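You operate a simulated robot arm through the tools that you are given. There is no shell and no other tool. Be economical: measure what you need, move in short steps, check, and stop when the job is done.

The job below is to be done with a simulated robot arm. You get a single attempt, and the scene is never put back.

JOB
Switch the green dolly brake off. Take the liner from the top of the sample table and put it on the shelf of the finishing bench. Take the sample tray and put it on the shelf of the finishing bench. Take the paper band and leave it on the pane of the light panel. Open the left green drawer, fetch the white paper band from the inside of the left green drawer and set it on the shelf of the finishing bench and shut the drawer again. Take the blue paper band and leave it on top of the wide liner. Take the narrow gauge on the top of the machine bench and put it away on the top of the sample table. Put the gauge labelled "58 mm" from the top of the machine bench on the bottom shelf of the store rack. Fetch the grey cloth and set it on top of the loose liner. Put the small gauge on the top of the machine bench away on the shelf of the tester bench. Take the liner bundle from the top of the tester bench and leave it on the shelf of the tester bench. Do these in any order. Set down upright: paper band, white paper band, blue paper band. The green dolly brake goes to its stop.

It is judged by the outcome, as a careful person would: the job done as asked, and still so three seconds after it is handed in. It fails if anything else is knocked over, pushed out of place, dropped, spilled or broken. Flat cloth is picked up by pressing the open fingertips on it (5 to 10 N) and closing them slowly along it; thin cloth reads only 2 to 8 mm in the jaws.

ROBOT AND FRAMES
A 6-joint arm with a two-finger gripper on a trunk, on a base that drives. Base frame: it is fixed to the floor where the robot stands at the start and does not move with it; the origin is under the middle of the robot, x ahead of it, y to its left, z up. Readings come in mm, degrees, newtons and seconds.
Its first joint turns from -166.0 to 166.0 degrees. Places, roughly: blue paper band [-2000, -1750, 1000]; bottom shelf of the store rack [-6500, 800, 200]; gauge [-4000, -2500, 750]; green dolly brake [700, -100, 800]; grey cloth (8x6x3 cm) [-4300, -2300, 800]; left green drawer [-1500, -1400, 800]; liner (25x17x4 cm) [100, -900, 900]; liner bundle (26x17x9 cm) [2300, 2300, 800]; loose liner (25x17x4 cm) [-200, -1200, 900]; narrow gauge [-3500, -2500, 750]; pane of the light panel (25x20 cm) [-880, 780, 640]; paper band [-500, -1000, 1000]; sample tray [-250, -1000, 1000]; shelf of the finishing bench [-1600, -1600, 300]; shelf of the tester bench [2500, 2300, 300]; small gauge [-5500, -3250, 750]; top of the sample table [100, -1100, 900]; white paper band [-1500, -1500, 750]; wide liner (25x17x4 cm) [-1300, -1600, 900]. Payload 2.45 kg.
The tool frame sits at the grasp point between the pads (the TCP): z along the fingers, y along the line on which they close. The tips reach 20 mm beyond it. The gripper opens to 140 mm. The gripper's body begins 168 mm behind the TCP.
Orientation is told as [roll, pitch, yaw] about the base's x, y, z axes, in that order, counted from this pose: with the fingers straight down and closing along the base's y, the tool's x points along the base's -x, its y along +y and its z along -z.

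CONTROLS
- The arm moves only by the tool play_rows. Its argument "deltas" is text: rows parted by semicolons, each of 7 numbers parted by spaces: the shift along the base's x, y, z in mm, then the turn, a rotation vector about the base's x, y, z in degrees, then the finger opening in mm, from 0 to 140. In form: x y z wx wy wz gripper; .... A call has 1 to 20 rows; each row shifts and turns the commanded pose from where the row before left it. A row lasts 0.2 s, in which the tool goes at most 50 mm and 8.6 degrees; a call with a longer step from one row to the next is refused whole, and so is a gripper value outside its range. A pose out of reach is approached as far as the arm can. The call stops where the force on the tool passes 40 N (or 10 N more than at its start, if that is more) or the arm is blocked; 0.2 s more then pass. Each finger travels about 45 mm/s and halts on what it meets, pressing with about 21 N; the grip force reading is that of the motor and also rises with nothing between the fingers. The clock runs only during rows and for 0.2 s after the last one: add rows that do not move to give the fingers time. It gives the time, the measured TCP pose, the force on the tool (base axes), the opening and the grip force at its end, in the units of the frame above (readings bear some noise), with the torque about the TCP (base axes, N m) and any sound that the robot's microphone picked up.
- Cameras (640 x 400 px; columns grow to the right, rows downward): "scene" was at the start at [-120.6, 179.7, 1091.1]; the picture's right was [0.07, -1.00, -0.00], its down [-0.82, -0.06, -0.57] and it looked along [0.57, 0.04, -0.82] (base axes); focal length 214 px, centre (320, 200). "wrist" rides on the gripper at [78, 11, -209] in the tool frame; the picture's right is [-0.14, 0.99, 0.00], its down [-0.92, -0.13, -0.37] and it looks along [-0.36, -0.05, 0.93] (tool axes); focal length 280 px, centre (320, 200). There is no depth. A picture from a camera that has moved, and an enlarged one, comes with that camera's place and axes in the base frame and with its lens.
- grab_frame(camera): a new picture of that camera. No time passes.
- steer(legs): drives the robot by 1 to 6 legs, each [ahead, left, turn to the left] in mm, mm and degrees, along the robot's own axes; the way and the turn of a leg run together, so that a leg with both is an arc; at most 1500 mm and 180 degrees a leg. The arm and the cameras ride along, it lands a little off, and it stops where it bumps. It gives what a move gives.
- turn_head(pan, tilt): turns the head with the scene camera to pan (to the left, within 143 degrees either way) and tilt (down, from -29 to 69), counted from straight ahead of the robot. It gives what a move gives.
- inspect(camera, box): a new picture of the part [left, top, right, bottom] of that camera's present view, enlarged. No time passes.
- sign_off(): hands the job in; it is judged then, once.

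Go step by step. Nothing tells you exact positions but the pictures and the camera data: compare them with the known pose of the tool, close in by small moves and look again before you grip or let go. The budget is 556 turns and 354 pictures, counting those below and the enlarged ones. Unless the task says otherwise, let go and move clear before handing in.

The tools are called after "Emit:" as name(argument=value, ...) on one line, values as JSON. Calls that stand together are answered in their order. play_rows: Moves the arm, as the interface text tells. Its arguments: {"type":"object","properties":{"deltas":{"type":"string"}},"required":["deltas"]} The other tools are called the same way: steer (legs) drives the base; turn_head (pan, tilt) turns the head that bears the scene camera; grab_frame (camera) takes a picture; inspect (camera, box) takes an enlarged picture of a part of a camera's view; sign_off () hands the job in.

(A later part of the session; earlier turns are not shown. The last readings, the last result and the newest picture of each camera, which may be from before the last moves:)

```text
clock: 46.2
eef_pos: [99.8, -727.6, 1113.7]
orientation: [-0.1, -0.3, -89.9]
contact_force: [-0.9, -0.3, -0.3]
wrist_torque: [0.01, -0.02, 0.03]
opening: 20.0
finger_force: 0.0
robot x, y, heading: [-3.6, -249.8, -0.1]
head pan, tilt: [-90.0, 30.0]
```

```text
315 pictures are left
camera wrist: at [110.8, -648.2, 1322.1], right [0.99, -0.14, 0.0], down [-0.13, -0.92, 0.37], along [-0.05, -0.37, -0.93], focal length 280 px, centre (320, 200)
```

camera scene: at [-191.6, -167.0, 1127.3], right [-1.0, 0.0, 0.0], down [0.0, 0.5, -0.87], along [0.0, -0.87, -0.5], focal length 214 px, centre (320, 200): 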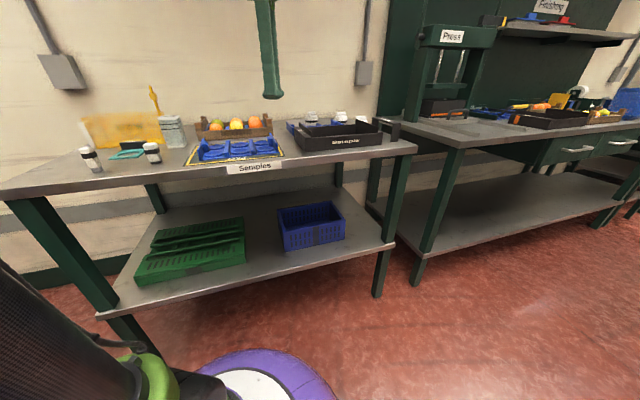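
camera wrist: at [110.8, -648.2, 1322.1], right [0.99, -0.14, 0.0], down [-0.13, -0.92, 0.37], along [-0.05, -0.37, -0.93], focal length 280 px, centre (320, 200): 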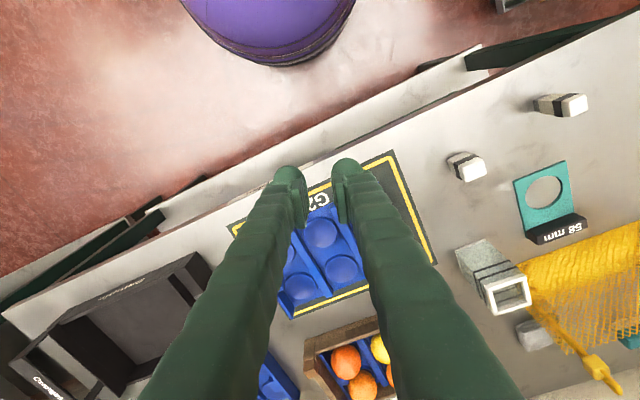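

Emit:
play_rows(deltas="-45 0 15 0 0 0 20;-45 0 15 0 0 0 20;-45 0 15 0 0 0 20;-45 0 15 0 0 0 20")

Emit:
grab_frame(camera="wrist")

Emit:
inspect(camera="wrist", box=[340, 160, 540, 340])

Emit:
inspect(camera="scene", box=[180, 80, 420, 180])

```text
clock: 47.2
eef_pos: [-80.8, -729.1, 1173.3]
orientation: [-0.1, -0.3, -89.8]
contact_force: [0.3, 1.0, 0.0]
wrist_torque: [0.0, 0.03, -0.02]
opening: 20.0
finger_force: 0.0
robot x, y, heading: [2.9, -250.9, 0.1]
head pan, tilt: [-90.0, 30.0]
```

```text
314 pictures are left
camera wrist: at [-70.9, -648.2, 1382.2], right [0.99, -0.13, 0.0], down [-0.12, -0.92, 0.37], along [-0.05, -0.37, -0.93], focal length 280 px, centre (320, 200)
```

wrist: 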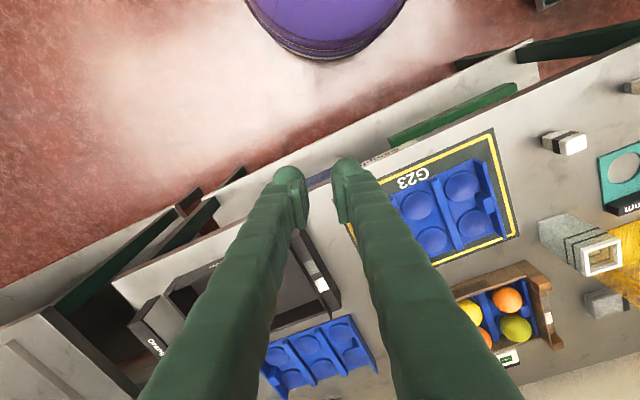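

```text
2.22 times, centred on (440, 250) of wrist
camera zoom: at [-70.9, -648.2, 1382.2], right [0.99, -0.13, 0.0], down [-0.12, -0.92, 0.37], along [-0.05, -0.37, -0.93], focal length 623 px, centre (53, 89)
```

zoom: 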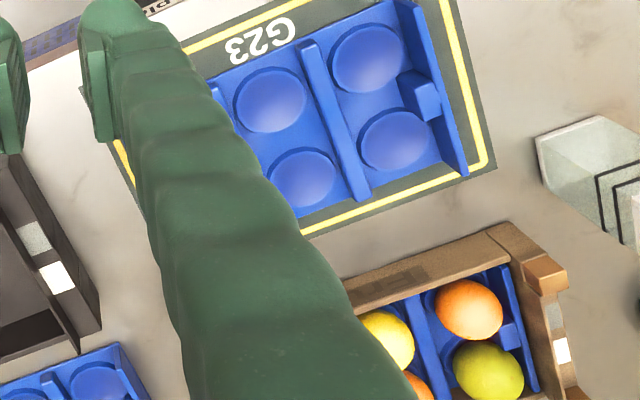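

```text
2.67 times, centred on (300, 130) of scene
camera zoom: at [-191.5, -166.9, 1127.3], right [-1.0, 0.0, 0.0], down [0.0, 0.5, -0.87], along [0.0, -0.87, -0.5], focal length 572 px, centre (373, 387)
```

zoom: 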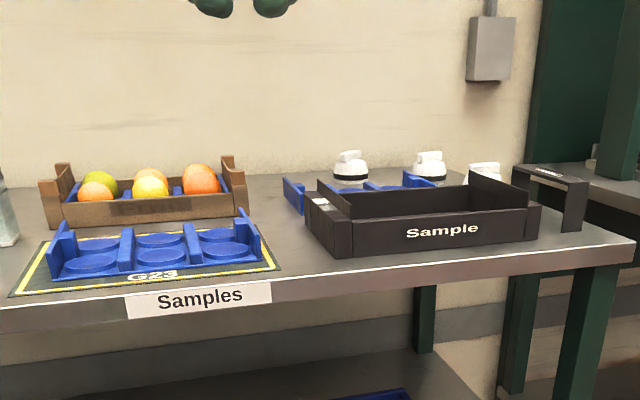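

Emit:
play_rows(deltas="30 0 0 0 0 6.67 60;30 0 0 0 0 6.67 90;30 0 0 0 0 6.67 120;6 -17 -20 -7.05 -2.56 0 120;6 -17 -25 -7.05 -2.56 0 120;6 -17 -25 -7.05 -2.56 0 120;6 -17 -25 -7.05 -2.56 0 120;6 -17 -25 -7.05 -2.56 0 120;6 -17 -25 -7.05 -2.56 0 120")

Emit:
grab_frame(camera="wrist")

```text
clock: 49.2
eef_pos: [47.7, -829.0, 1029.2]
orientation: [-0.3, -45.3, -69.8]
contact_force: [0.4, -0.5, -0.5]
wrist_torque: [0.0, 0.05, 0.0]
opening: 120.0
finger_force: 0.0
robot x, y, heading: [0.5, -248.9, 0.3]
head pan, tilt: [-90.0, 30.0]
```

```text
311 pictures are left
camera wrist: at [-12.9, -634.0, 1120.0], right [0.96, 0.25, 0.09], down [0.02, -0.4, 0.91], along [0.27, -0.88, -0.39], focal length 280 px, centre (320, 200)
```

wrist: 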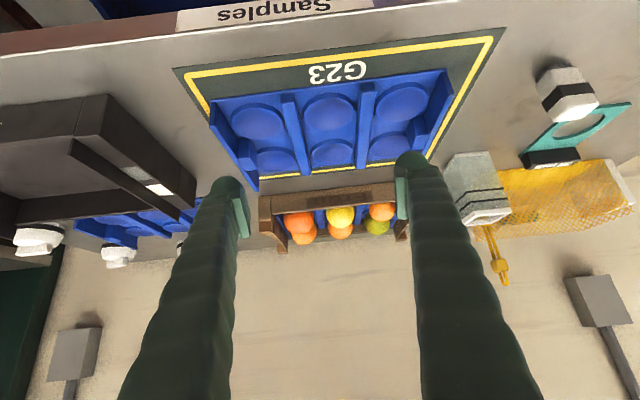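

Emit:
play_rows(deltas="10 -15 -21 0 0 -2 120;10 -15 -21 0 0 0 120;11 -14 -21 0 0 0 120")

Emit:
grab_frame(camera="wrist")

Emit:
inspect(camera="scene", box=[180, 80, 420, 180])

```text
clock: 50.0
eef_pos: [78.4, -874.3, 966.1]
orientation: [-0.4, -45.3, -71.8]
contact_force: [-0.4, 0.2, -0.8]
wrist_torque: [-0.04, 0.02, -0.05]
opening: 119.7
finger_force: 0.1
robot x, y, heading: [-3.3, -250.3, 0.2]
head pan, tilt: [-90.0, 30.0]
```

```text
310 pictures are left
camera wrist: at [24.7, -675.7, 1057.0], right [0.97, 0.22, 0.09], down [0.0, -0.41, 0.91], along [0.23, -0.89, -0.39], focal length 280 px, centre (320, 200)
```

wrist: 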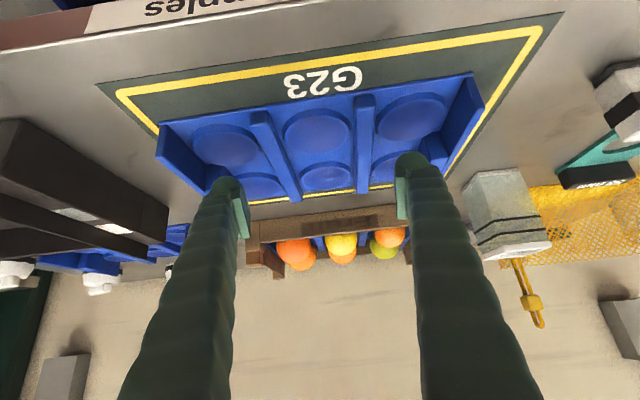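

```text
2.67 times, centred on (300, 130) of scene
camera zoom: at [-191.6, -166.8, 1127.3], right [-1.0, 0.0, 0.0], down [0.0, 0.5, -0.87], along [0.0, -0.87, -0.5], focal length 572 px, centre (373, 387)
```

zoom: 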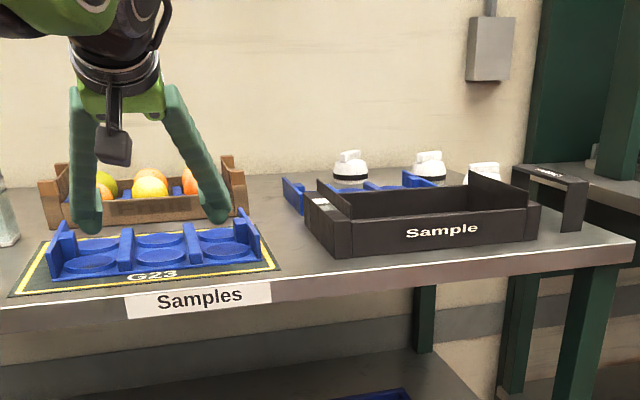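

Emit:
play_rows(deltas="-2 6 -8 0 0 0 120;-1 3 -8 0 0 0 120")

Emit:
inspect(camera="wrist", box=[140, 60, 500, 260])

Emit:
inspect(camera="scene", box=[180, 100, 300, 175])

```text
clock: 50.6
eef_pos: [74.2, -864.4, 950.1]
orientation: [-0.3, -45.3, -71.7]
contact_force: [-0.1, -0.6, 1.2]
wrist_torque: [-0.01, -0.02, -0.02]
opening: 120.0
finger_force: 0.1
robot x, y, heading: [1.2, -250.4, 0.0]
head pan, tilt: [-90.0, 30.0]
```

```text
1.78 times, centred on (320, 160) of wrist
camera zoom: at [21.3, -666.4, 1041.0], right [0.97, 0.22, 0.09], down [0.0, -0.41, 0.91], along [0.23, -0.89, -0.39], focal length 498 px, centre (320, 271)
```

zoom: 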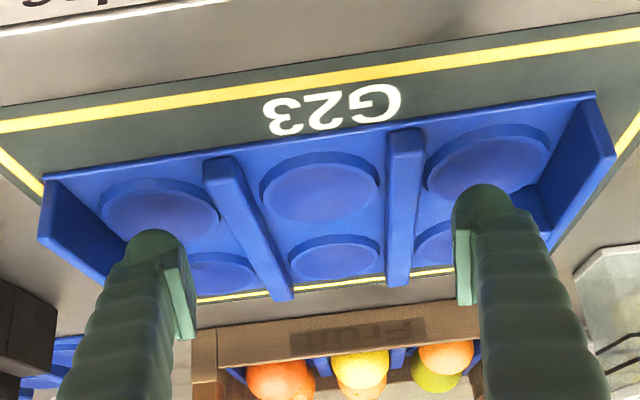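

```text
5.33 times, centred on (240, 138) of scene
camera zoom: at [-191.6, -166.9, 1127.3], right [-1.0, 0.0, 0.0], down [0.0, 0.5, -0.87], along [0.0, -0.87, -0.5], focal length 1144 px, centre (747, 533)
```

zoom: 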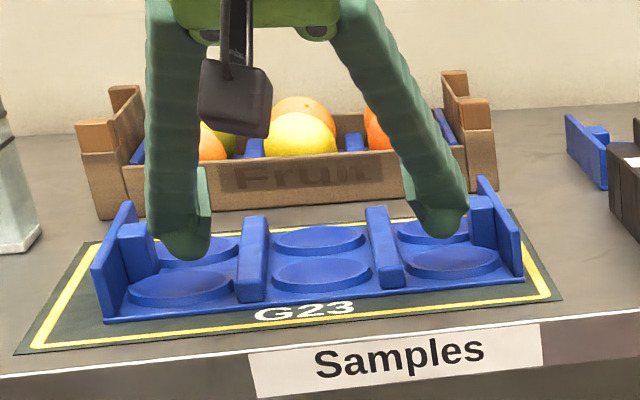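

Emit:
play_rows(deltas="0 0 -5 0 0 0 120;0 0 -4 0 0 0 115")

Emit:
play_rows(deltas="0 0 0 0 0 0 95;0 0 0 0 0 0 80;0 0 0 0 0 0 60;0 0 0 0 0 0 50;0 0 0 0 0 0 50")

Emit:
inspect(camera="scene", box=[180, 100, 300, 175])

```text
clock: 51.2
eef_pos: [74.5, -865.0, 940.8]
orientation: [-0.3, -45.3, -71.7]
contact_force: [0.4, -0.4, 0.1]
wrist_torque: [0.03, -0.02, 0.02]
opening: 114.8
finger_force: 0.0
robot x, y, heading: [3.1, -251.9, 0.1]
head pan, tilt: [-90.0, 30.0]
```

```text
clock: 52.4
eef_pos: [75.1, -865.0, 942.0]
orientation: [-0.3, -45.3, -71.7]
contact_force: [5.2, -0.6, 22.8]
wrist_torque: [0.16, -0.68, -0.15]
opening: 50.7
finger_force: 0.7
robot x, y, heading: [2.1, -249.8, 0.0]
head pan, tilt: [-90.0, 30.0]
```

```text
5.33 times, centred on (240, 138) of scene
camera zoom: at [-191.5, -166.4, 1127.3], right [-1.0, 0.0, 0.0], down [0.0, 0.5, -0.87], along [0.0, -0.87, -0.5], focal length 1144 px, centre (747, 533)
```

zoom: 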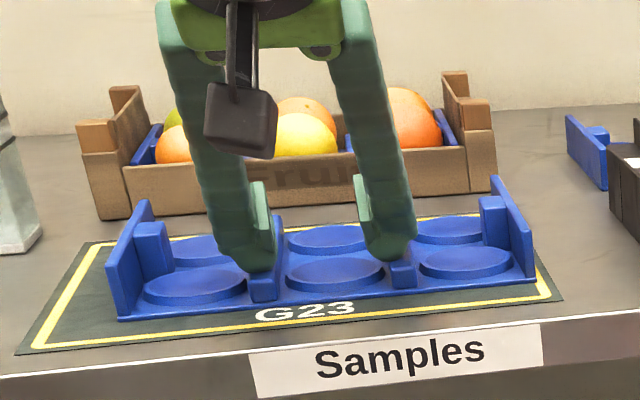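

Emit:
play_rows(deltas="0 0 8 0 0 0 60;0 0 2 0 0 0 80;0 0 0 0 0 0 100;0 0 0 0 0 0 115;0 0 0 0 0 0 115;0 0 -6 0 0 0 115;0 0 -6 0 0 0 115;0 0 -4 0 0 0 115;0 0 -4 0 0 0 115;0 0 -3 0 0 0 115")

Emit:
inspect(camera="scene", box=[180, 100, 300, 175])

```text
clock: 54.6
eef_pos: [75.0, -864.8, 928.3]
orientation: [-0.3, -45.2, -71.7]
contact_force: [-0.2, -0.1, 0.0]
wrist_torque: [0.0, -0.01, 0.0]
opening: 115.0
finger_force: 0.0
robot x, y, heading: [4.2, -253.0, 0.2]
head pan, tilt: [-90.0, 30.0]
```

```text
5.33 times, centred on (240, 138) of scene
camera zoom: at [-191.6, -166.9, 1127.3], right [-1.0, 0.0, 0.0], down [0.0, 0.5, -0.87], along [0.0, -0.87, -0.5], focal length 1144 px, centre (747, 533)
```

zoom: 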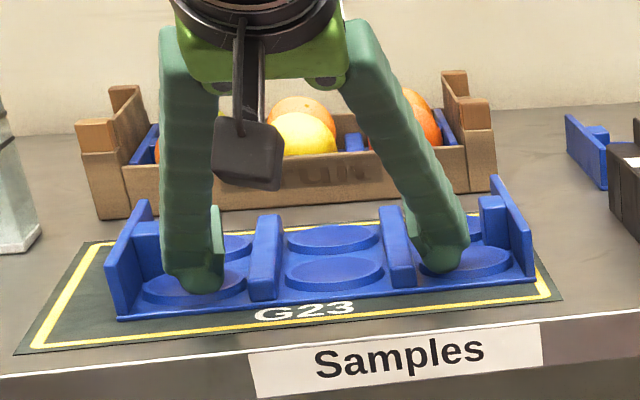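

Emit:
play_rows(deltas="-7 -2 -3 0 0 0 115;0 0 -3 0 0 0 115;0 0 -2 0 0 0 115;0 0 -2 0 0 0 115;0 0 -2 0 0 0 115")

```text
clock: 55.4
eef_pos: [67.1, -868.5, 925.4]
orientation: [-0.3, -45.6, -71.8]
contact_force: [4.6, 2.2, 32.3]
wrist_torque: [0.29, -0.19, -0.02]
opening: 105.6
finger_force: 9.6
robot x, y, heading: [1.1, -251.0, 0.1]
head pan, tilt: [-90.0, 30.0]
stopped in row 3: the force on the tool passed its limit at 46 N (the readings are from after the stop); the commanded pose is now the measured one
```

Emit:
play_rows(deltas="0 0 4 0 0 0 115;0 0 0 0 0 0 100;0 0 0 0 0 0 80;0 0 0 0 0 0 60;0 0 0 0 0 0 50;0 0 0 0 0 0 50")

Emit:
inspect(camera="scene", box=[180, 100, 300, 175])

```text
clock: 56.8
eef_pos: [68.5, -869.0, 926.2]
orientation: [-0.3, -45.4, -71.8]
contact_force: [0.1, 0.0, -0.1]
wrist_torque: [0.02, 0.0, 0.01]
opening: 98.0
finger_force: 21.5
robot x, y, heading: [1.3, -251.2, 0.1]
head pan, tilt: [-90.0, 30.0]
```

```text
5.33 times, centred on (240, 138) of scene
camera zoom: at [-191.6, -166.9, 1127.3], right [-1.0, 0.0, 0.0], down [0.0, 0.5, -0.87], along [0.0, -0.87, -0.5], focal length 1144 px, centre (747, 533)
```

zoom: 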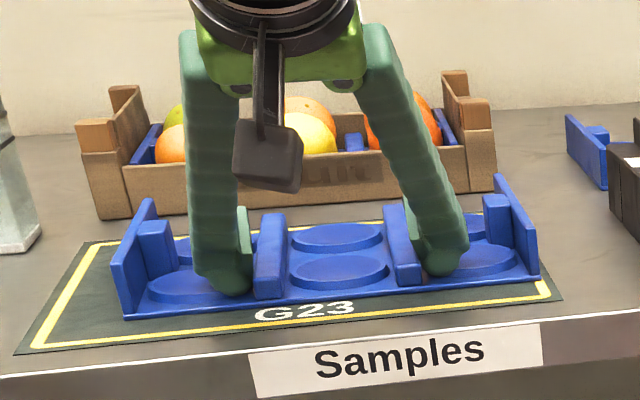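

Emit:
play_rows(deltas="0 0 10 0 0 0 50;0 0 20 0 0 0 50;0 0 30 0 0 0 50;0 0 0 0 0 0 50")

Emit:
inspect(camera="scene", box=[150, 80, 310, 180])

Emit:
grab_frame(camera="wrist")

```text
clock: 57.8
eef_pos: [67.9, -868.7, 987.1]
orientation: [-0.3, -45.4, -71.8]
contact_force: [-0.3, -0.5, -0.7]
wrist_torque: [0.07, 0.01, -0.02]
opening: 98.0
finger_force: 20.8
robot x, y, heading: [2.8, -257.1, -0.0]
head pan, tilt: [-90.0, 30.0]
```

```text
4.00 times, centred on (230, 130) of scene
camera zoom: at [-191.6, -166.9, 1127.3], right [-1.0, 0.0, 0.0], down [0.0, 0.5, -0.87], along [0.0, -0.87, -0.5], focal length 858 px, centre (680, 480)
```

zoom: 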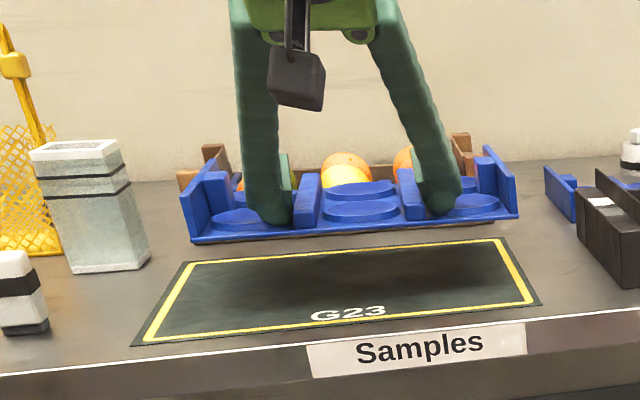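

```text
302 pictures are left
camera wrist: at [14.7, -670.5, 1077.8], right [0.97, 0.21, 0.1], down [0.0, -0.4, 0.91], along [0.23, -0.89, -0.39], focal length 280 px, centre (320, 200)
```

wrist: 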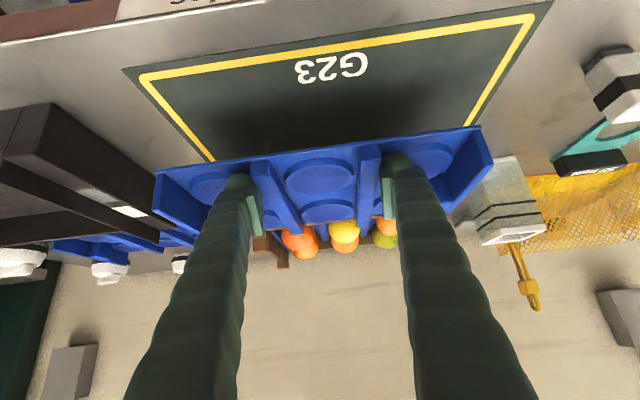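

Emit:
play_rows(deltas="0 0 40 0 0 0 50;0 0 40 0 0 0 50;0 0 40 0 0 0 50;0 20 40 0 0 0 50;0 45 10 0 0 0 50;0 45 0 0 0 0 50;0 40 0 0 0 0 50")

Emit:
steer(legs=[[0, 250, 0], [0, 0, 18]])

Emit:
grab_frame(camera="scene")

```text
clock: 59.4
eef_pos: [68.3, -718.4, 1158.1]
orientation: [-0.2, -45.4, -71.8]
contact_force: [0.3, 0.3, 0.1]
wrist_torque: [0.08, 0.05, 0.03]
opening: 97.2
finger_force: 21.1
robot x, y, heading: [-0.8, -251.4, 0.1]
head pan, tilt: [-90.0, 30.0]
```

```text
clock: 62.2
eef_pos: [210.0, -424.1, 1157.6]
orientation: [-0.3, -45.4, -53.5]
contact_force: [0.4, 0.5, -1.2]
wrist_torque: [0.03, 0.05, 0.0]
opening: 97.8
finger_force: 21.0
robot x, y, heading: [-0.8, -0.6, 18.3]
head pan, tilt: [-90.0, 30.0]
```

```text
301 pictures are left
camera scene: at [-209.2, 18.7, 1127.3], right [-0.95, -0.32, 0.0], down [-0.16, 0.47, -0.87], along [0.27, -0.82, -0.5], focal length 214 px, centre (320, 200)
```

scene: 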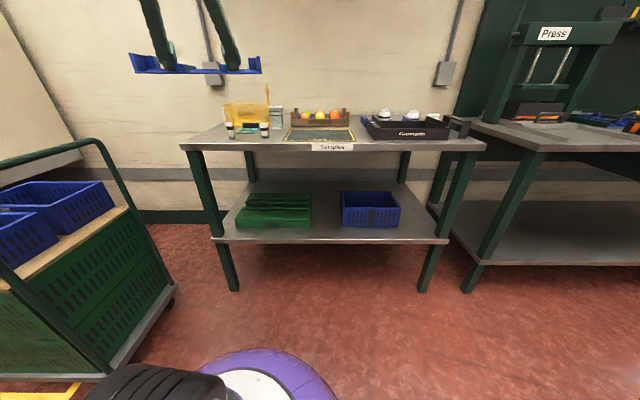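

Emit:
steer(legs=[[-1400, 0, 0]])

Emit:
turn_head(pan=-90, tilt=40)

Emit:
grab_frame(camera="scene")

```text
clock: 69.1
eef_pos: [-1120.4, -861.6, 1158.0]
orientation: [-0.2, -45.5, -54.1]
contact_force: [0.2, -0.1, -0.6]
wrist_torque: [0.04, 0.03, 0.01]
opening: 97.4
finger_force: 20.7
robot x, y, heading: [-1325.9, -440.1, 17.9]
head pan, tilt: [-90.0, 30.0]
```

```text
clock: 69.9
eef_pos: [-1120.8, -861.2, 1157.8]
orientation: [-0.2, -45.4, -54.0]
contact_force: [0.6, 1.0, -0.7]
wrist_torque: [0.06, 0.02, -0.02]
opening: 97.3
finger_force: 20.8
robot x, y, heading: [-1325.7, -435.0, 17.9]
head pan, tilt: [-90.0, 40.0]
```

```text
300 pictures are left
camera scene: at [-1537.0, -409.0, 1112.0], right [-0.95, -0.31, 0.0], down [-0.2, 0.61, -0.77], along [0.24, -0.73, -0.64], focal length 214 px, centre (320, 200)
```

scene: 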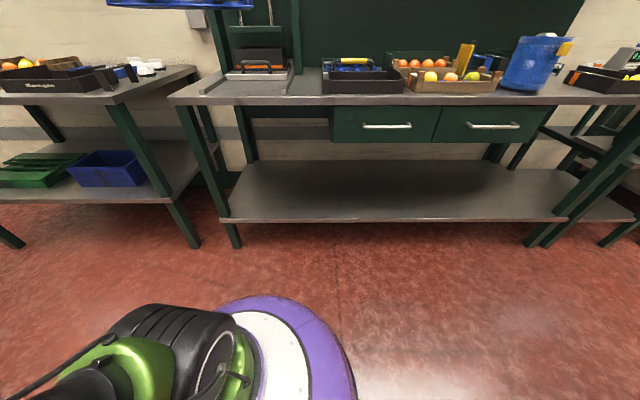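

Emit:
play_rows(deltas="5 -16 -30 0 0 -6 50;5 -16 -40 0 0 -6 50;5 -16 -40 0 0 -6 50;0 0 -45 0 0 0 50;0 0 -45 0 0 0 50;0 0 -45 0 0 0 50;0 0 -45 0 0 0 50;0 0 -45 0 0 0 50;0 0 -45 0 0 0 50;0 0 -45 0 0 0 50;0 0 -45 0 0 0 50;0 0 -45 0 0 0 50;0 0 -45 0 0 0 50")

Emit:
grab_frame(camera="scene")

Emit:
grab_frame(camera="wrist")

```text
clock: 72.7
eef_pos: [-1105.2, -909.4, 599.4]
orientation: [-0.2, -45.5, -72.1]
contact_force: [-0.6, 0.5, -0.4]
wrist_torque: [0.01, 0.0, -0.01]
opening: 97.1
finger_force: 20.9
robot x, y, heading: [-1326.6, -438.6, 17.8]
head pan, tilt: [-90.0, 40.0]
```

```text
299 pictures are left
camera scene: at [-1536.7, -409.7, 1112.0], right [-0.95, -0.31, 0.0], down [-0.2, 0.61, -0.77], along [0.24, -0.73, -0.64], focal length 214 px, centre (320, 200)
```

scene: 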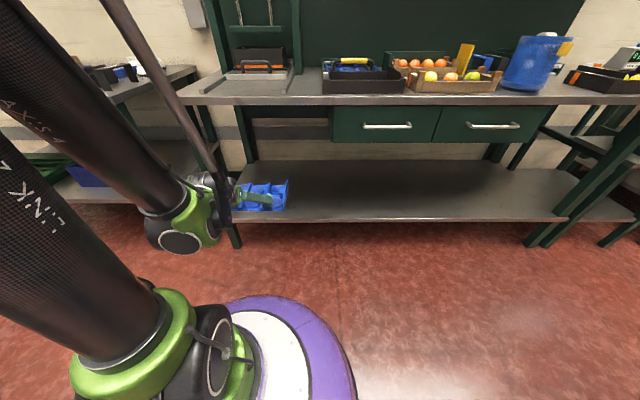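

```text
298 pictures are left
camera wrist: at [-1157.9, -710.6, 689.3], right [0.97, 0.21, 0.1], down [0.0, -0.4, 0.91], along [0.23, -0.89, -0.39], focal length 280 px, centre (320, 200)
```

wrist: 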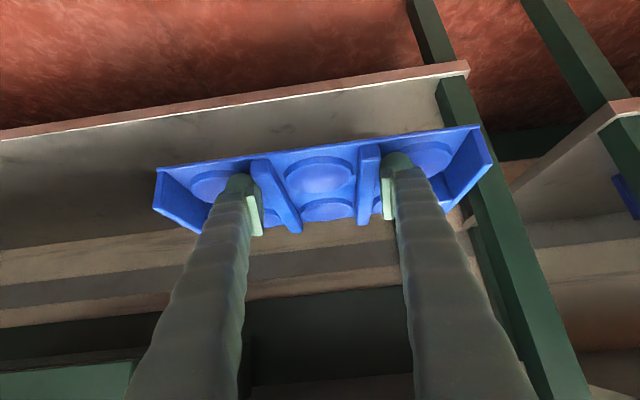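

Emit:
play_rows(deltas="0 0 -45 0 0 0 50;0 0 -45 0 0 0 50;0 0 -45 0 0 0 50;0 0 -45 0 0 0 50")

Emit:
steer(legs=[[-80, 0, 0], [0, -260, 0]])

Emit:
grab_frame(camera="wrist")

Emit:
grab_frame(camera="scene")

```text
clock: 73.7
eef_pos: [-1093.8, -934.9, 573.1]
orientation: [-0.2, -45.3, -72.1]
contact_force: [0.7, -1.3, 0.3]
wrist_torque: [0.03, 0.0, 0.01]
opening: 97.2
finger_force: 20.7
out of reach, approached as far as the arm can: row 1, 2, 3, 4
robot x, y, heading: [-1327.1, -437.8, 17.7]
head pan, tilt: [-90.0, 40.0]
```

```text
clock: 76.2
eef_pos: [-1090.9, -1207.7, 572.7]
orientation: [-0.1, -45.2, -72.0]
contact_force: [-0.7, 0.2, -0.2]
wrist_torque: [0.03, -0.02, -0.03]
opening: 97.0
finger_force: 21.0
robot x, y, heading: [-1322.6, -710.0, 17.9]
head pan, tilt: [-90.0, 40.0]
```

```text
297 pictures are left
camera wrist: at [-1143.4, -1008.9, 664.3], right [0.97, 0.21, 0.09], down [0.0, -0.41, 0.91], along [0.23, -0.89, -0.39], focal length 280 px, centre (320, 200)
```

wrist: 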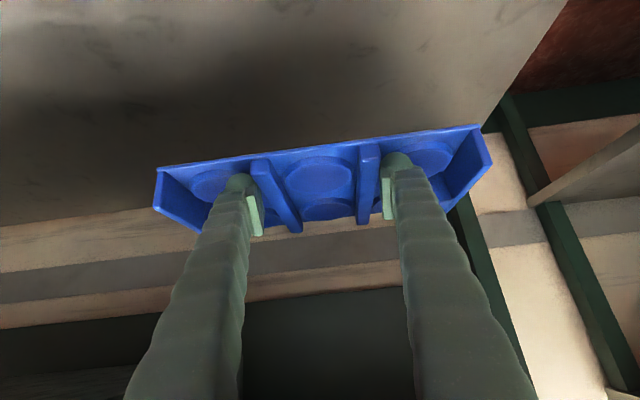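

```text
296 pictures are left
camera scene: at [-1534.1, -682.0, 1112.0], right [-0.95, -0.31, 0.0], down [-0.2, 0.61, -0.77], along [0.24, -0.73, -0.64], focal length 214 px, centre (320, 200)
```

scene: 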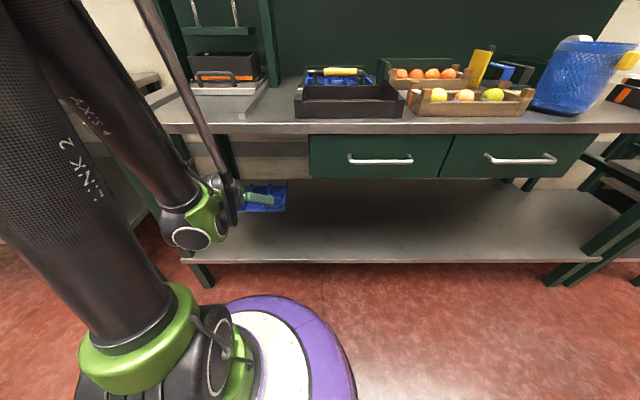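

Emit:
play_rows(deltas="5.6 -17.1 -38 0 0 0 50;5.6 -17.1 -38 0 0 0 50;5.6 -17.1 -38 0 0 0 50;5.6 -17.1 -38 0 0 0 50;5.6 -17.1 -38 0 0 0 50")

Emit:
grab_frame(camera="wrist")

Emit:
grab_frame(camera="scene")

```text
clock: 77.4
eef_pos: [-1044.1, -1338.9, 528.1]
orientation: [-0.3, -45.1, -72.1]
contact_force: [-0.6, -1.0, -1.4]
wrist_torque: [0.04, 0.02, -0.01]
opening: 97.2
finger_force: 20.6
out of reach, approached as far as the arm can: row 1, 2, 3, 4, 5
robot x, y, heading: [-1323.0, -707.1, 18.1]
head pan, tilt: [-90.0, 40.0]
```

```text
295 pictures are left
camera wrist: at [-1095.3, -1140.0, 619.7], right [0.97, 0.21, 0.09], down [0.0, -0.41, 0.91], along [0.23, -0.89, -0.4], focal length 280 px, centre (320, 200)
```

wrist: 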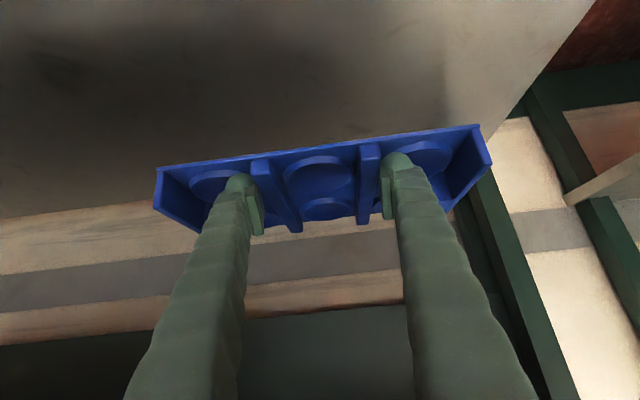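

```text
294 pictures are left
camera scene: at [-1534.1, -682.0, 1112.0], right [-0.95, -0.31, 0.0], down [-0.2, 0.61, -0.77], along [0.24, -0.73, -0.64], focal length 214 px, centre (320, 200)
```

scene: 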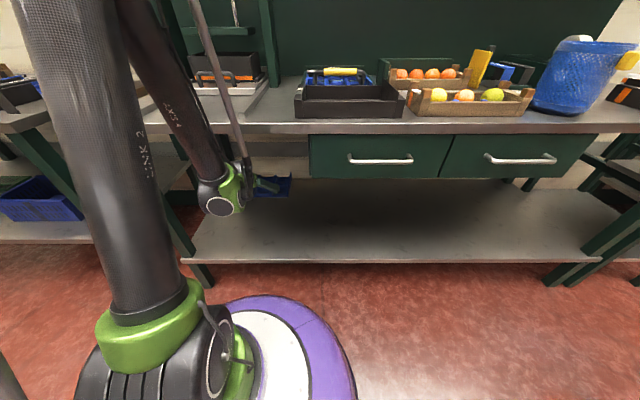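

Emit:
steer(legs=[[-60, 200, 0]])

Emit:
play_rows(deltas="7.7 -23.8 -20 0 0 0 50;7.7 -23.8 -20 0 0 0 50;7.7 -23.8 -20 0 0 0 50;7.7 -23.8 -20 0 0 0 50")

Emit:
grab_frame(camera="scene")

```text
clock: 79.0
eef_pos: [-1162.8, -1165.4, 529.1]
orientation: [-0.1, -45.1, -72.1]
contact_force: [0.0, -0.6, -0.5]
wrist_torque: [0.05, 0.04, 0.01]
opening: 96.8
finger_force: 21.4
robot x, y, heading: [-1439.8, -536.7, 17.9]
head pan, tilt: [-90.0, 40.0]
```

```text
clock: 80.0
eef_pos: [-1128.3, -1269.0, 460.6]
orientation: [-0.3, -44.8, -72.1]
contact_force: [-0.1, -0.3, -0.9]
wrist_torque: [0.01, 0.01, 0.0]
opening: 97.2
finger_force: 20.6
out of reach, approached as far as the arm can: row 1, 2, 3
robot x, y, heading: [-1445.9, -537.0, 17.6]
head pan, tilt: [-90.0, 40.0]
```

```text
293 pictures are left
camera scene: at [-1652.6, -508.8, 1112.0], right [-0.95, -0.31, 0.0], down [-0.2, 0.61, -0.77], along [0.23, -0.73, -0.64], focal length 214 px, centre (320, 200)
```

scene: 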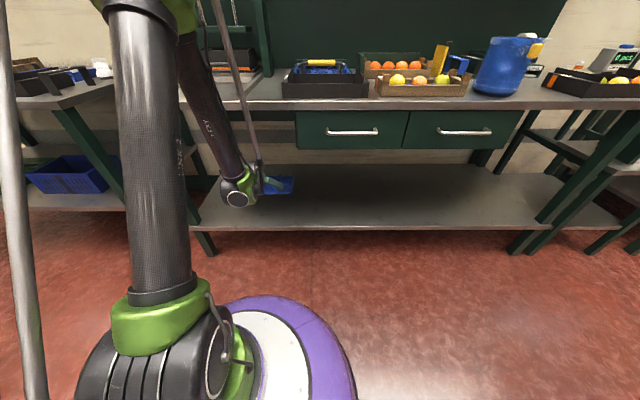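

Emit:
steer(legs=[[0, 110, 0]])

Emit:
play_rows(deltas="9.3 -28.5 -25 0 0 0 50;9.3 -28.5 -25 0 0 0 50;9.3 -28.5 -25 0 0 0 50;9.3 -28.5 -15 0 0 0 50")

Emit:
grab_frame(camera="scene")

Emit:
grab_frame(camera="wrist")

```text
clock: 81.2
eef_pos: [-1162.7, -1162.4, 461.4]
orientation: [-0.4, -44.9, -72.2]
contact_force: [0.0, 0.8, -1.2]
wrist_torque: [0.08, 0.0, 0.01]
opening: 97.0
finger_force: 21.0
robot x, y, heading: [-1472.5, -429.2, 18.1]
head pan, tilt: [-90.0, 40.0]
```

```text
clock: 82.2
eef_pos: [-1125.6, -1275.1, 370.2]
orientation: [-0.3, -44.7, -72.1]
contact_force: [0.0, -0.3, -0.6]
wrist_torque: [0.03, 0.0, -0.01]
opening: 96.7
finger_force: 20.6
robot x, y, heading: [-1473.3, -428.3, 17.7]
head pan, tilt: [-90.0, 40.0]
```

```text
292 pictures are left
camera scene: at [-1686.7, -403.0, 1112.0], right [-0.95, -0.31, 0.0], down [-0.2, 0.61, -0.77], along [0.23, -0.73, -0.64], focal length 214 px, centre (320, 200)
```

scene: 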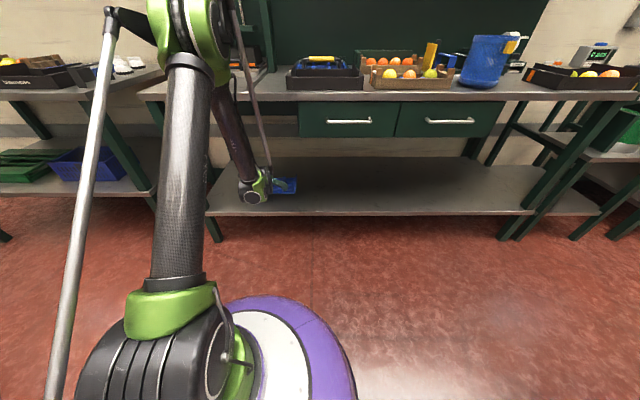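

```text
291 pictures are left
camera wrist: at [-1176.8, -1077.5, 462.9], right [0.97, 0.21, 0.09], down [0.0, -0.41, 0.91], along [0.23, -0.89, -0.4], focal length 280 px, centre (320, 200)
```

wrist: 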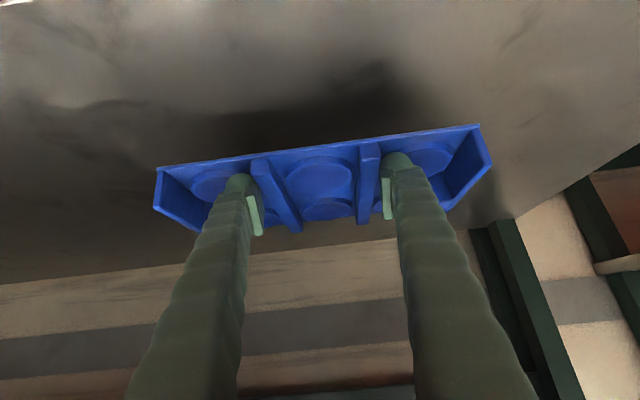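

Emit:
play_rows(deltas="0 0 -10 0 0 0 50;0 0 -8 0 0 0 50;0 0 -6 0 0 0 50;0 0 -5 0 0 0 50;0 0 -4 0 0 0 50")

Emit:
inspect(camera="scene", box=[200, 140, 340, 230])

```text
clock: 83.4
eef_pos: [-1125.3, -1275.8, 337.3]
orientation: [-0.3, -44.8, -72.1]
contact_force: [0.1, -0.1, -1.5]
wrist_torque: [-0.01, 0.02, -0.02]
opening: 96.9
finger_force: 21.5
robot x, y, heading: [-1475.3, -429.4, 18.1]
head pan, tilt: [-90.0, 40.0]
```

```text
4.44 times, centred on (270, 185) of scene
camera zoom: at [-1686.6, -403.0, 1112.0], right [-0.95, -0.31, 0.0], down [-0.2, 0.61, -0.77], along [0.23, -0.73, -0.64], focal length 953 px, centre (542, 267)
```

zoom: 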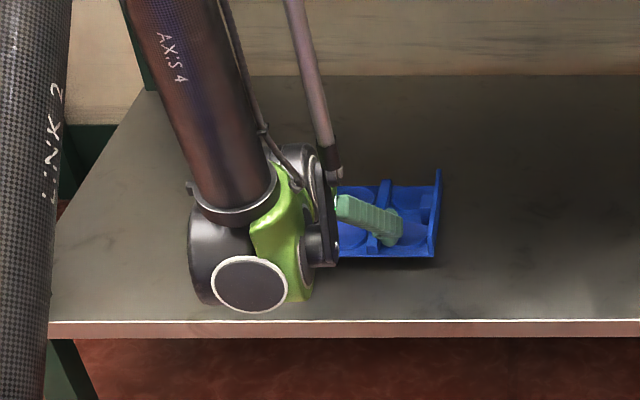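

Emit:
play_rows(deltas="0 0 -4 0 0 0 50;0 0 -4 0 0 0 50;0 0 -4 0 0 0 50;0 0 -4 0 0 0 50;0 0 -4 0 0 0 50")

```text
clock: 84.6
eef_pos: [-1122.4, -1284.2, 324.2]
orientation: [-0.3, -44.6, -72.0]
contact_force: [0.5, -0.5, -0.6]
wrist_torque: [0.02, -0.02, 0.04]
opening: 96.8
finger_force: 20.8
out of reach, approached as far as the arm can: row 2, 4
robot x, y, heading: [-1475.9, -428.8, 17.8]
head pan, tilt: [-90.0, 40.0]
```

Emit:
play_rows(deltas="3 -9.5 -4 0 0 0 50;3 -9.5 -4 0 0 0 50;3 -9.5 -4 0 0 0 50;3 -9.5 -4 0 0 0 50;0 0 -4 0 0 0 50")

```text
clock: 85.9
eef_pos: [-1110.2, -1320.7, 306.0]
orientation: [-0.2, -45.1, -72.1]
contact_force: [-1.9, 5.7, 24.9]
wrist_torque: [0.48, -0.18, 0.06]
opening: 98.3
finger_force: 21.0
robot x, y, heading: [-1473.3, -429.6, 17.6]
head pan, tilt: [-90.0, 40.0]
stopped in row 5: the force on the tool passed its limit at 46 N (the readings are from after the stop); the commanded pose is now the measured one
```

Emit:
play_rows(deltas="0 0 2 0 0 0 105;0 0 2 0 0 0 118;0 0 2 0 0 0 122;0 0 0 0 0 0 122;-2 7 10 0 0 0 122;-3 9 20 0 0 0 122;-3 9 30 0 0 0 122;-3 9 35 0 0 0 122")

Emit:
grab_frame(camera="wrist")

Emit:
inspect(camera="scene", box=[200, 140, 340, 230])

```text
clock: 87.7
eef_pos: [-1121.7, -1285.1, 405.2]
orientation: [-0.1, -45.0, -72.1]
contact_force: [-0.3, 0.7, -0.3]
wrist_torque: [0.01, 0.04, -0.01]
opening: 121.8
finger_force: 0.1
robot x, y, heading: [-1478.7, -429.4, 18.0]
head pan, tilt: [-90.0, 40.0]
```

```text
289 pictures are left
camera wrist: at [-1173.3, -1088.1, 497.0], right [0.97, 0.21, 0.09], down [0.0, -0.41, 0.91], along [0.23, -0.89, -0.4], focal length 280 px, centre (320, 200)
```

wrist: 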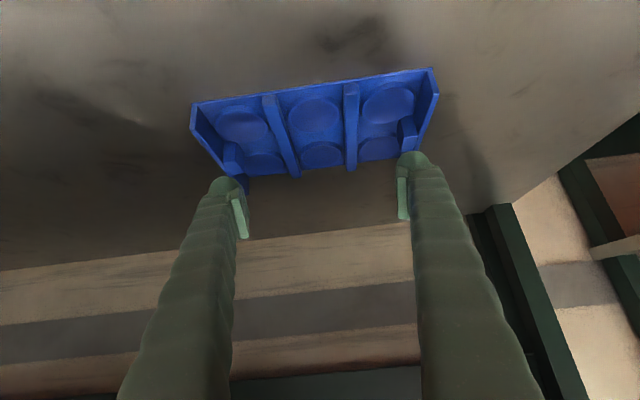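

```text
4.44 times, centred on (270, 185) of scene
camera zoom: at [-1686.7, -402.9, 1112.0], right [-0.95, -0.31, 0.0], down [-0.2, 0.61, -0.77], along [0.23, -0.73, -0.64], focal length 953 px, centre (542, 267)
```

zoom: 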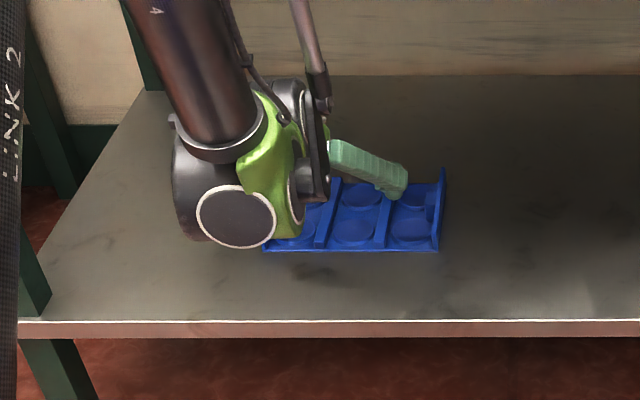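

Emit:
steer(legs=[[0, 150, 0]])

Emit:
play_rows(deltas="-14 43 15 0 0 0 60;-14 43 15 0 0 0 20;-10 30 35 0 0 0 20;-5 15 45 0 0 0 20;0 0 49 0 0 0 20;0 0 49 0 0 0 20;0 0 49 0 0 0 20;0 0 49 0 0 0 20;0 0 49 0 0 0 20;0 0 49 0 0 0 20;0 0 49 0 0 0 20;0 0 49 0 0 0 20;0 0 49 0 0 0 20;0 0 49 0 0 0 20;0 0 49 0 0 0 20;0 0 49 0 0 0 20")

Emit:
grab_frame(camera="scene")

```text
clock: 89.0
eef_pos: [-1167.7, -1143.7, 404.6]
orientation: [-0.4, -45.0, -72.1]
contact_force: [0.4, 0.0, 0.2]
wrist_torque: [-0.02, -0.04, -0.02]
opening: 122.1
finger_force: 0.0
robot x, y, heading: [-1521.1, -288.8, 17.8]
head pan, tilt: [-90.0, 40.0]
```

```text
clock: 92.4
eef_pos: [-1209.5, -1012.2, 1103.6]
orientation: [-0.3, -45.0, -72.0]
contact_force: [0.2, 0.1, 0.4]
wrist_torque: [0.01, 0.0, -0.03]
opening: 19.9
finger_force: 0.0
robot x, y, heading: [-1520.0, -283.9, 18.0]
head pan, tilt: [-90.0, 40.0]
```

```text
287 pictures are left
camera scene: at [-1732.9, -259.5, 1112.0], right [-0.95, -0.31, 0.0], down [-0.2, 0.61, -0.77], along [0.23, -0.73, -0.64], focal length 214 px, centre (320, 200)
```

scene: 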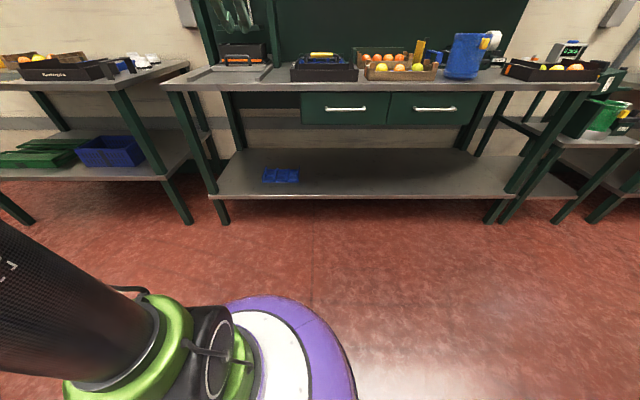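

Emit:
steer(legs=[[-340, -150, 0]])

Emit:
grab_frame(camera="scene")

Emit:
inspect(camera="scene", box=[160, 20, 400, 170])

Emit:
inspect(camera="scene", box=[340, 20, 580, 170])

```text
clock: 94.8
eef_pos: [-1487.4, -1259.5, 1104.1]
orientation: [-0.3, -45.0, -72.2]
contact_force: [-0.6, -0.4, -0.1]
wrist_torque: [-0.01, 0.02, 0.0]
opening: 19.9
finger_force: 0.1
robot x, y, heading: [-1799.8, -530.9, 18.0]
head pan, tilt: [-90.0, 40.0]
```

```text
286 pictures are left
camera scene: at [-2009.1, -506.1, 1112.0], right [-0.95, -0.31, 0.0], down [-0.2, 0.61, -0.77], along [0.23, -0.73, -0.64], focal length 214 px, centre (320, 200)
```

scene: 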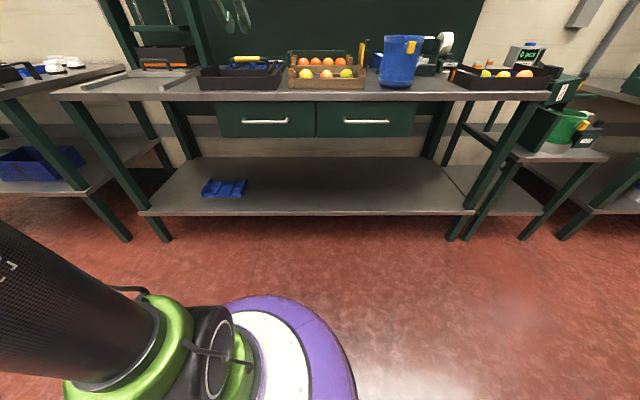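

```text
2.67 times, centred on (280, 95) of scene
camera zoom: at [-2009.1, -506.1, 1112.0], right [-0.95, -0.31, 0.0], down [-0.2, 0.61, -0.77], along [0.23, -0.73, -0.64], focal length 572 px, centre (427, 480)
```

zoom: 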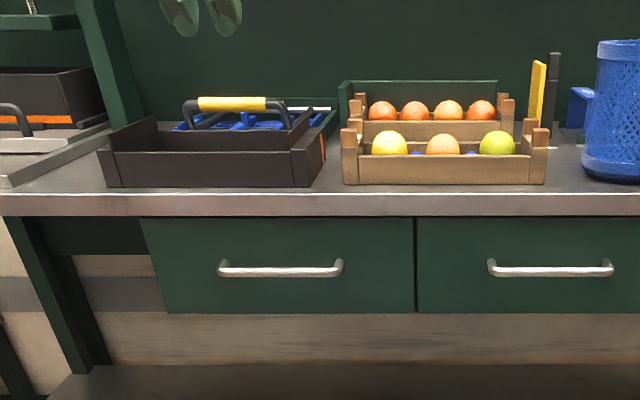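

```text
2.67 times, centred on (460, 95) of scene
camera zoom: at [-2009.1, -506.1, 1112.0], right [-0.95, -0.31, 0.0], down [-0.2, 0.61, -0.77], along [0.23, -0.73, -0.64], focal length 572 px, centre (-53, 480)
```

zoom: 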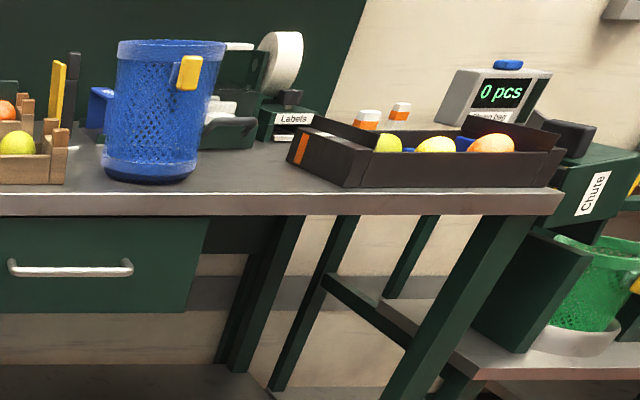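

Emit:
play_rows(deltas="-12 38 0 -7.13 -2.32 0 20;-12 38 0 -7.13 -2.32 0 20;-8 24 0 -7.13 -2.32 0 20;0 0 0 -7.13 -2.32 0 20;0 0 0 -7.13 -2.32 0 20;0 0 0 -7.13 -2.32 0 20;0 0 -10 2.53 -7.8 0 40;0 0 -10 2.53 -7.8 0 60;0 0 -10 2.53 -7.8 0 60;0 0 -10 2.53 -7.8 0 60;0 0 -10 2.53 -7.8 0 60;0 0 -10 2.53 -7.8 0 60;0 0 -10 2.53 -7.8 0 60;0 0 -10 2.53 -7.8 0 60;0 0 -10 2.53 -7.8 0 60;0 0 -10 2.53 -7.8 0 60;0 0 -10 2.45 -7.6 0 60")

Emit:
grab_frame(camera="wrist")

Emit:
grab_frame(camera="scene")

```text
clock: 98.4
eef_pos: [-1518.7, -1160.6, 991.7]
orientation: [89.2, 0.1, -161.9]
contact_force: [-0.4, 0.0, 0.5]
wrist_torque: [0.01, 0.03, 0.01]
opening: 60.0
finger_force: 0.0
robot x, y, heading: [-1799.4, -532.9, 17.5]
head pan, tilt: [-90.0, 40.0]
```

```text
283 pictures are left
camera wrist: at [-1510.5, -935.1, 1006.8], right [-0.13, -0.06, 0.99], down [-0.99, 0.07, -0.12], along [-0.06, -1.0, -0.07], focal length 280 px, centre (320, 200)
```

wrist: 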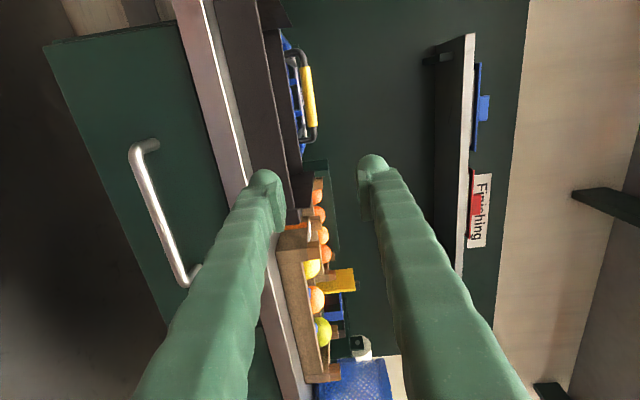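

```text
282 pictures are left
camera scene: at [-2009.1, -506.0, 1112.0], right [-0.95, -0.31, 0.0], down [-0.2, 0.61, -0.77], along [0.23, -0.73, -0.64], focal length 214 px, centre (320, 200)
```

scene: 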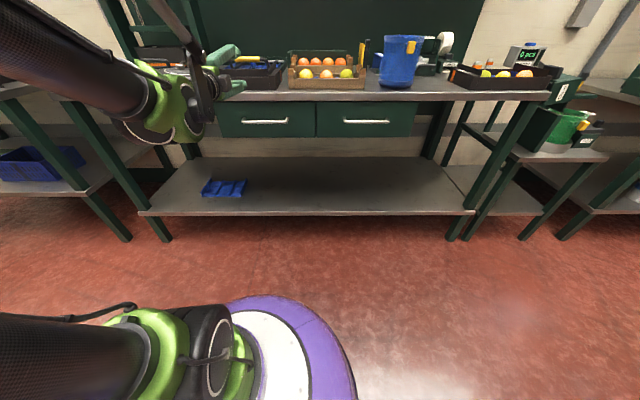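

Emit:
play_rows(deltas="-10 -3 -45 0 0 0 60;-10 -3 -45 0 0 0 60;-10 -3 -45 0 0 0 60;-11 -4 -45 0 0 0 60;0 0 -22 0 0 0 60")

Emit:
grab_frame(camera="wrist")

```text
clock: 99.6
eef_pos: [-1558.8, -1171.5, 790.1]
orientation: [89.8, 0.0, -162.2]
contact_force: [0.0, 0.6, -0.1]
wrist_torque: [-0.01, 0.02, 0.0]
opening: 60.1
finger_force: 0.0
robot x, y, heading: [-1799.7, -532.5, 18.2]
head pan, tilt: [-90.0, 40.0]
```

```text
281 pictures are left
camera wrist: at [-1549.9, -947.8, 801.7], right [-0.13, -0.05, 0.99], down [-0.99, 0.07, -0.13], along [-0.06, -1.0, -0.05], focal length 280 px, centre (320, 200)
```

wrist: 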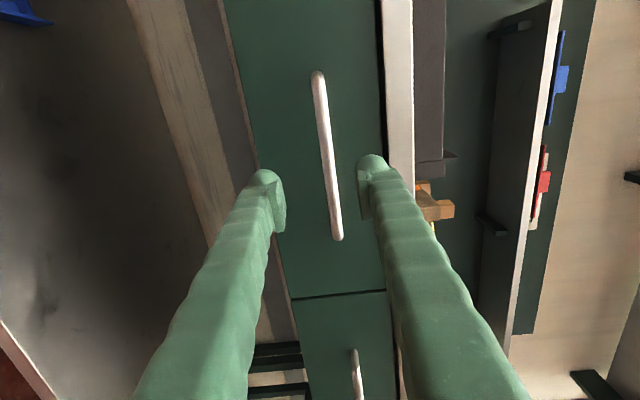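

Emit:
play_rows(deltas="11 -33 12 0 0 0 60;11 -33 0 0 0 0 60;4 -12 0 0 0 0 60")

Emit:
grab_frame(camera="wrist")

Emit:
inspect(camera="scene", box=[160, 60, 340, 170])

```text
clock: 100.4
eef_pos: [-1532.8, -1251.5, 803.8]
orientation: [89.7, 0.2, -162.0]
contact_force: [-0.6, -0.4, -0.8]
wrist_torque: [-0.01, 0.01, 0.02]
opening: 59.9
finger_force: 0.0
robot x, y, heading: [-1799.0, -533.3, 17.7]
head pan, tilt: [-90.0, 40.0]
```

```text
280 pictures are left
camera wrist: at [-1524.4, -1026.7, 815.3], right [-0.13, -0.05, 0.99], down [-0.99, 0.07, -0.13], along [-0.06, -1.0, -0.06], focal length 280 px, centre (320, 200)
```

wrist: 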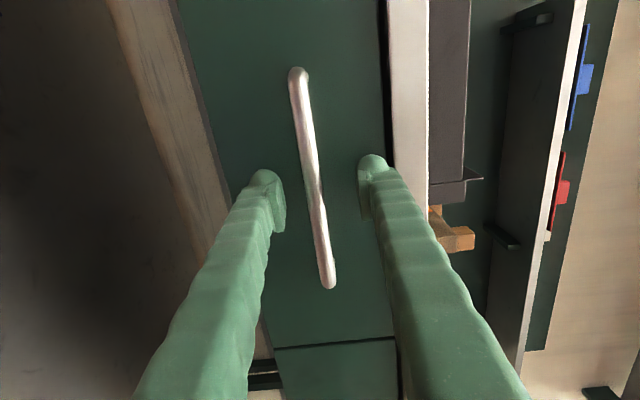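

```text
3.56 times, centred on (250, 115) of scene
camera zoom: at [-2009.1, -506.0, 1112.0], right [-0.95, -0.31, 0.0], down [-0.2, 0.61, -0.77], along [0.23, -0.73, -0.64], focal length 763 px, centre (569, 502)
```

zoom: 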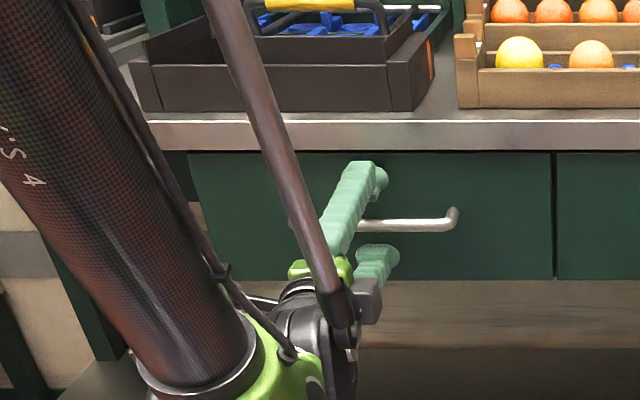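

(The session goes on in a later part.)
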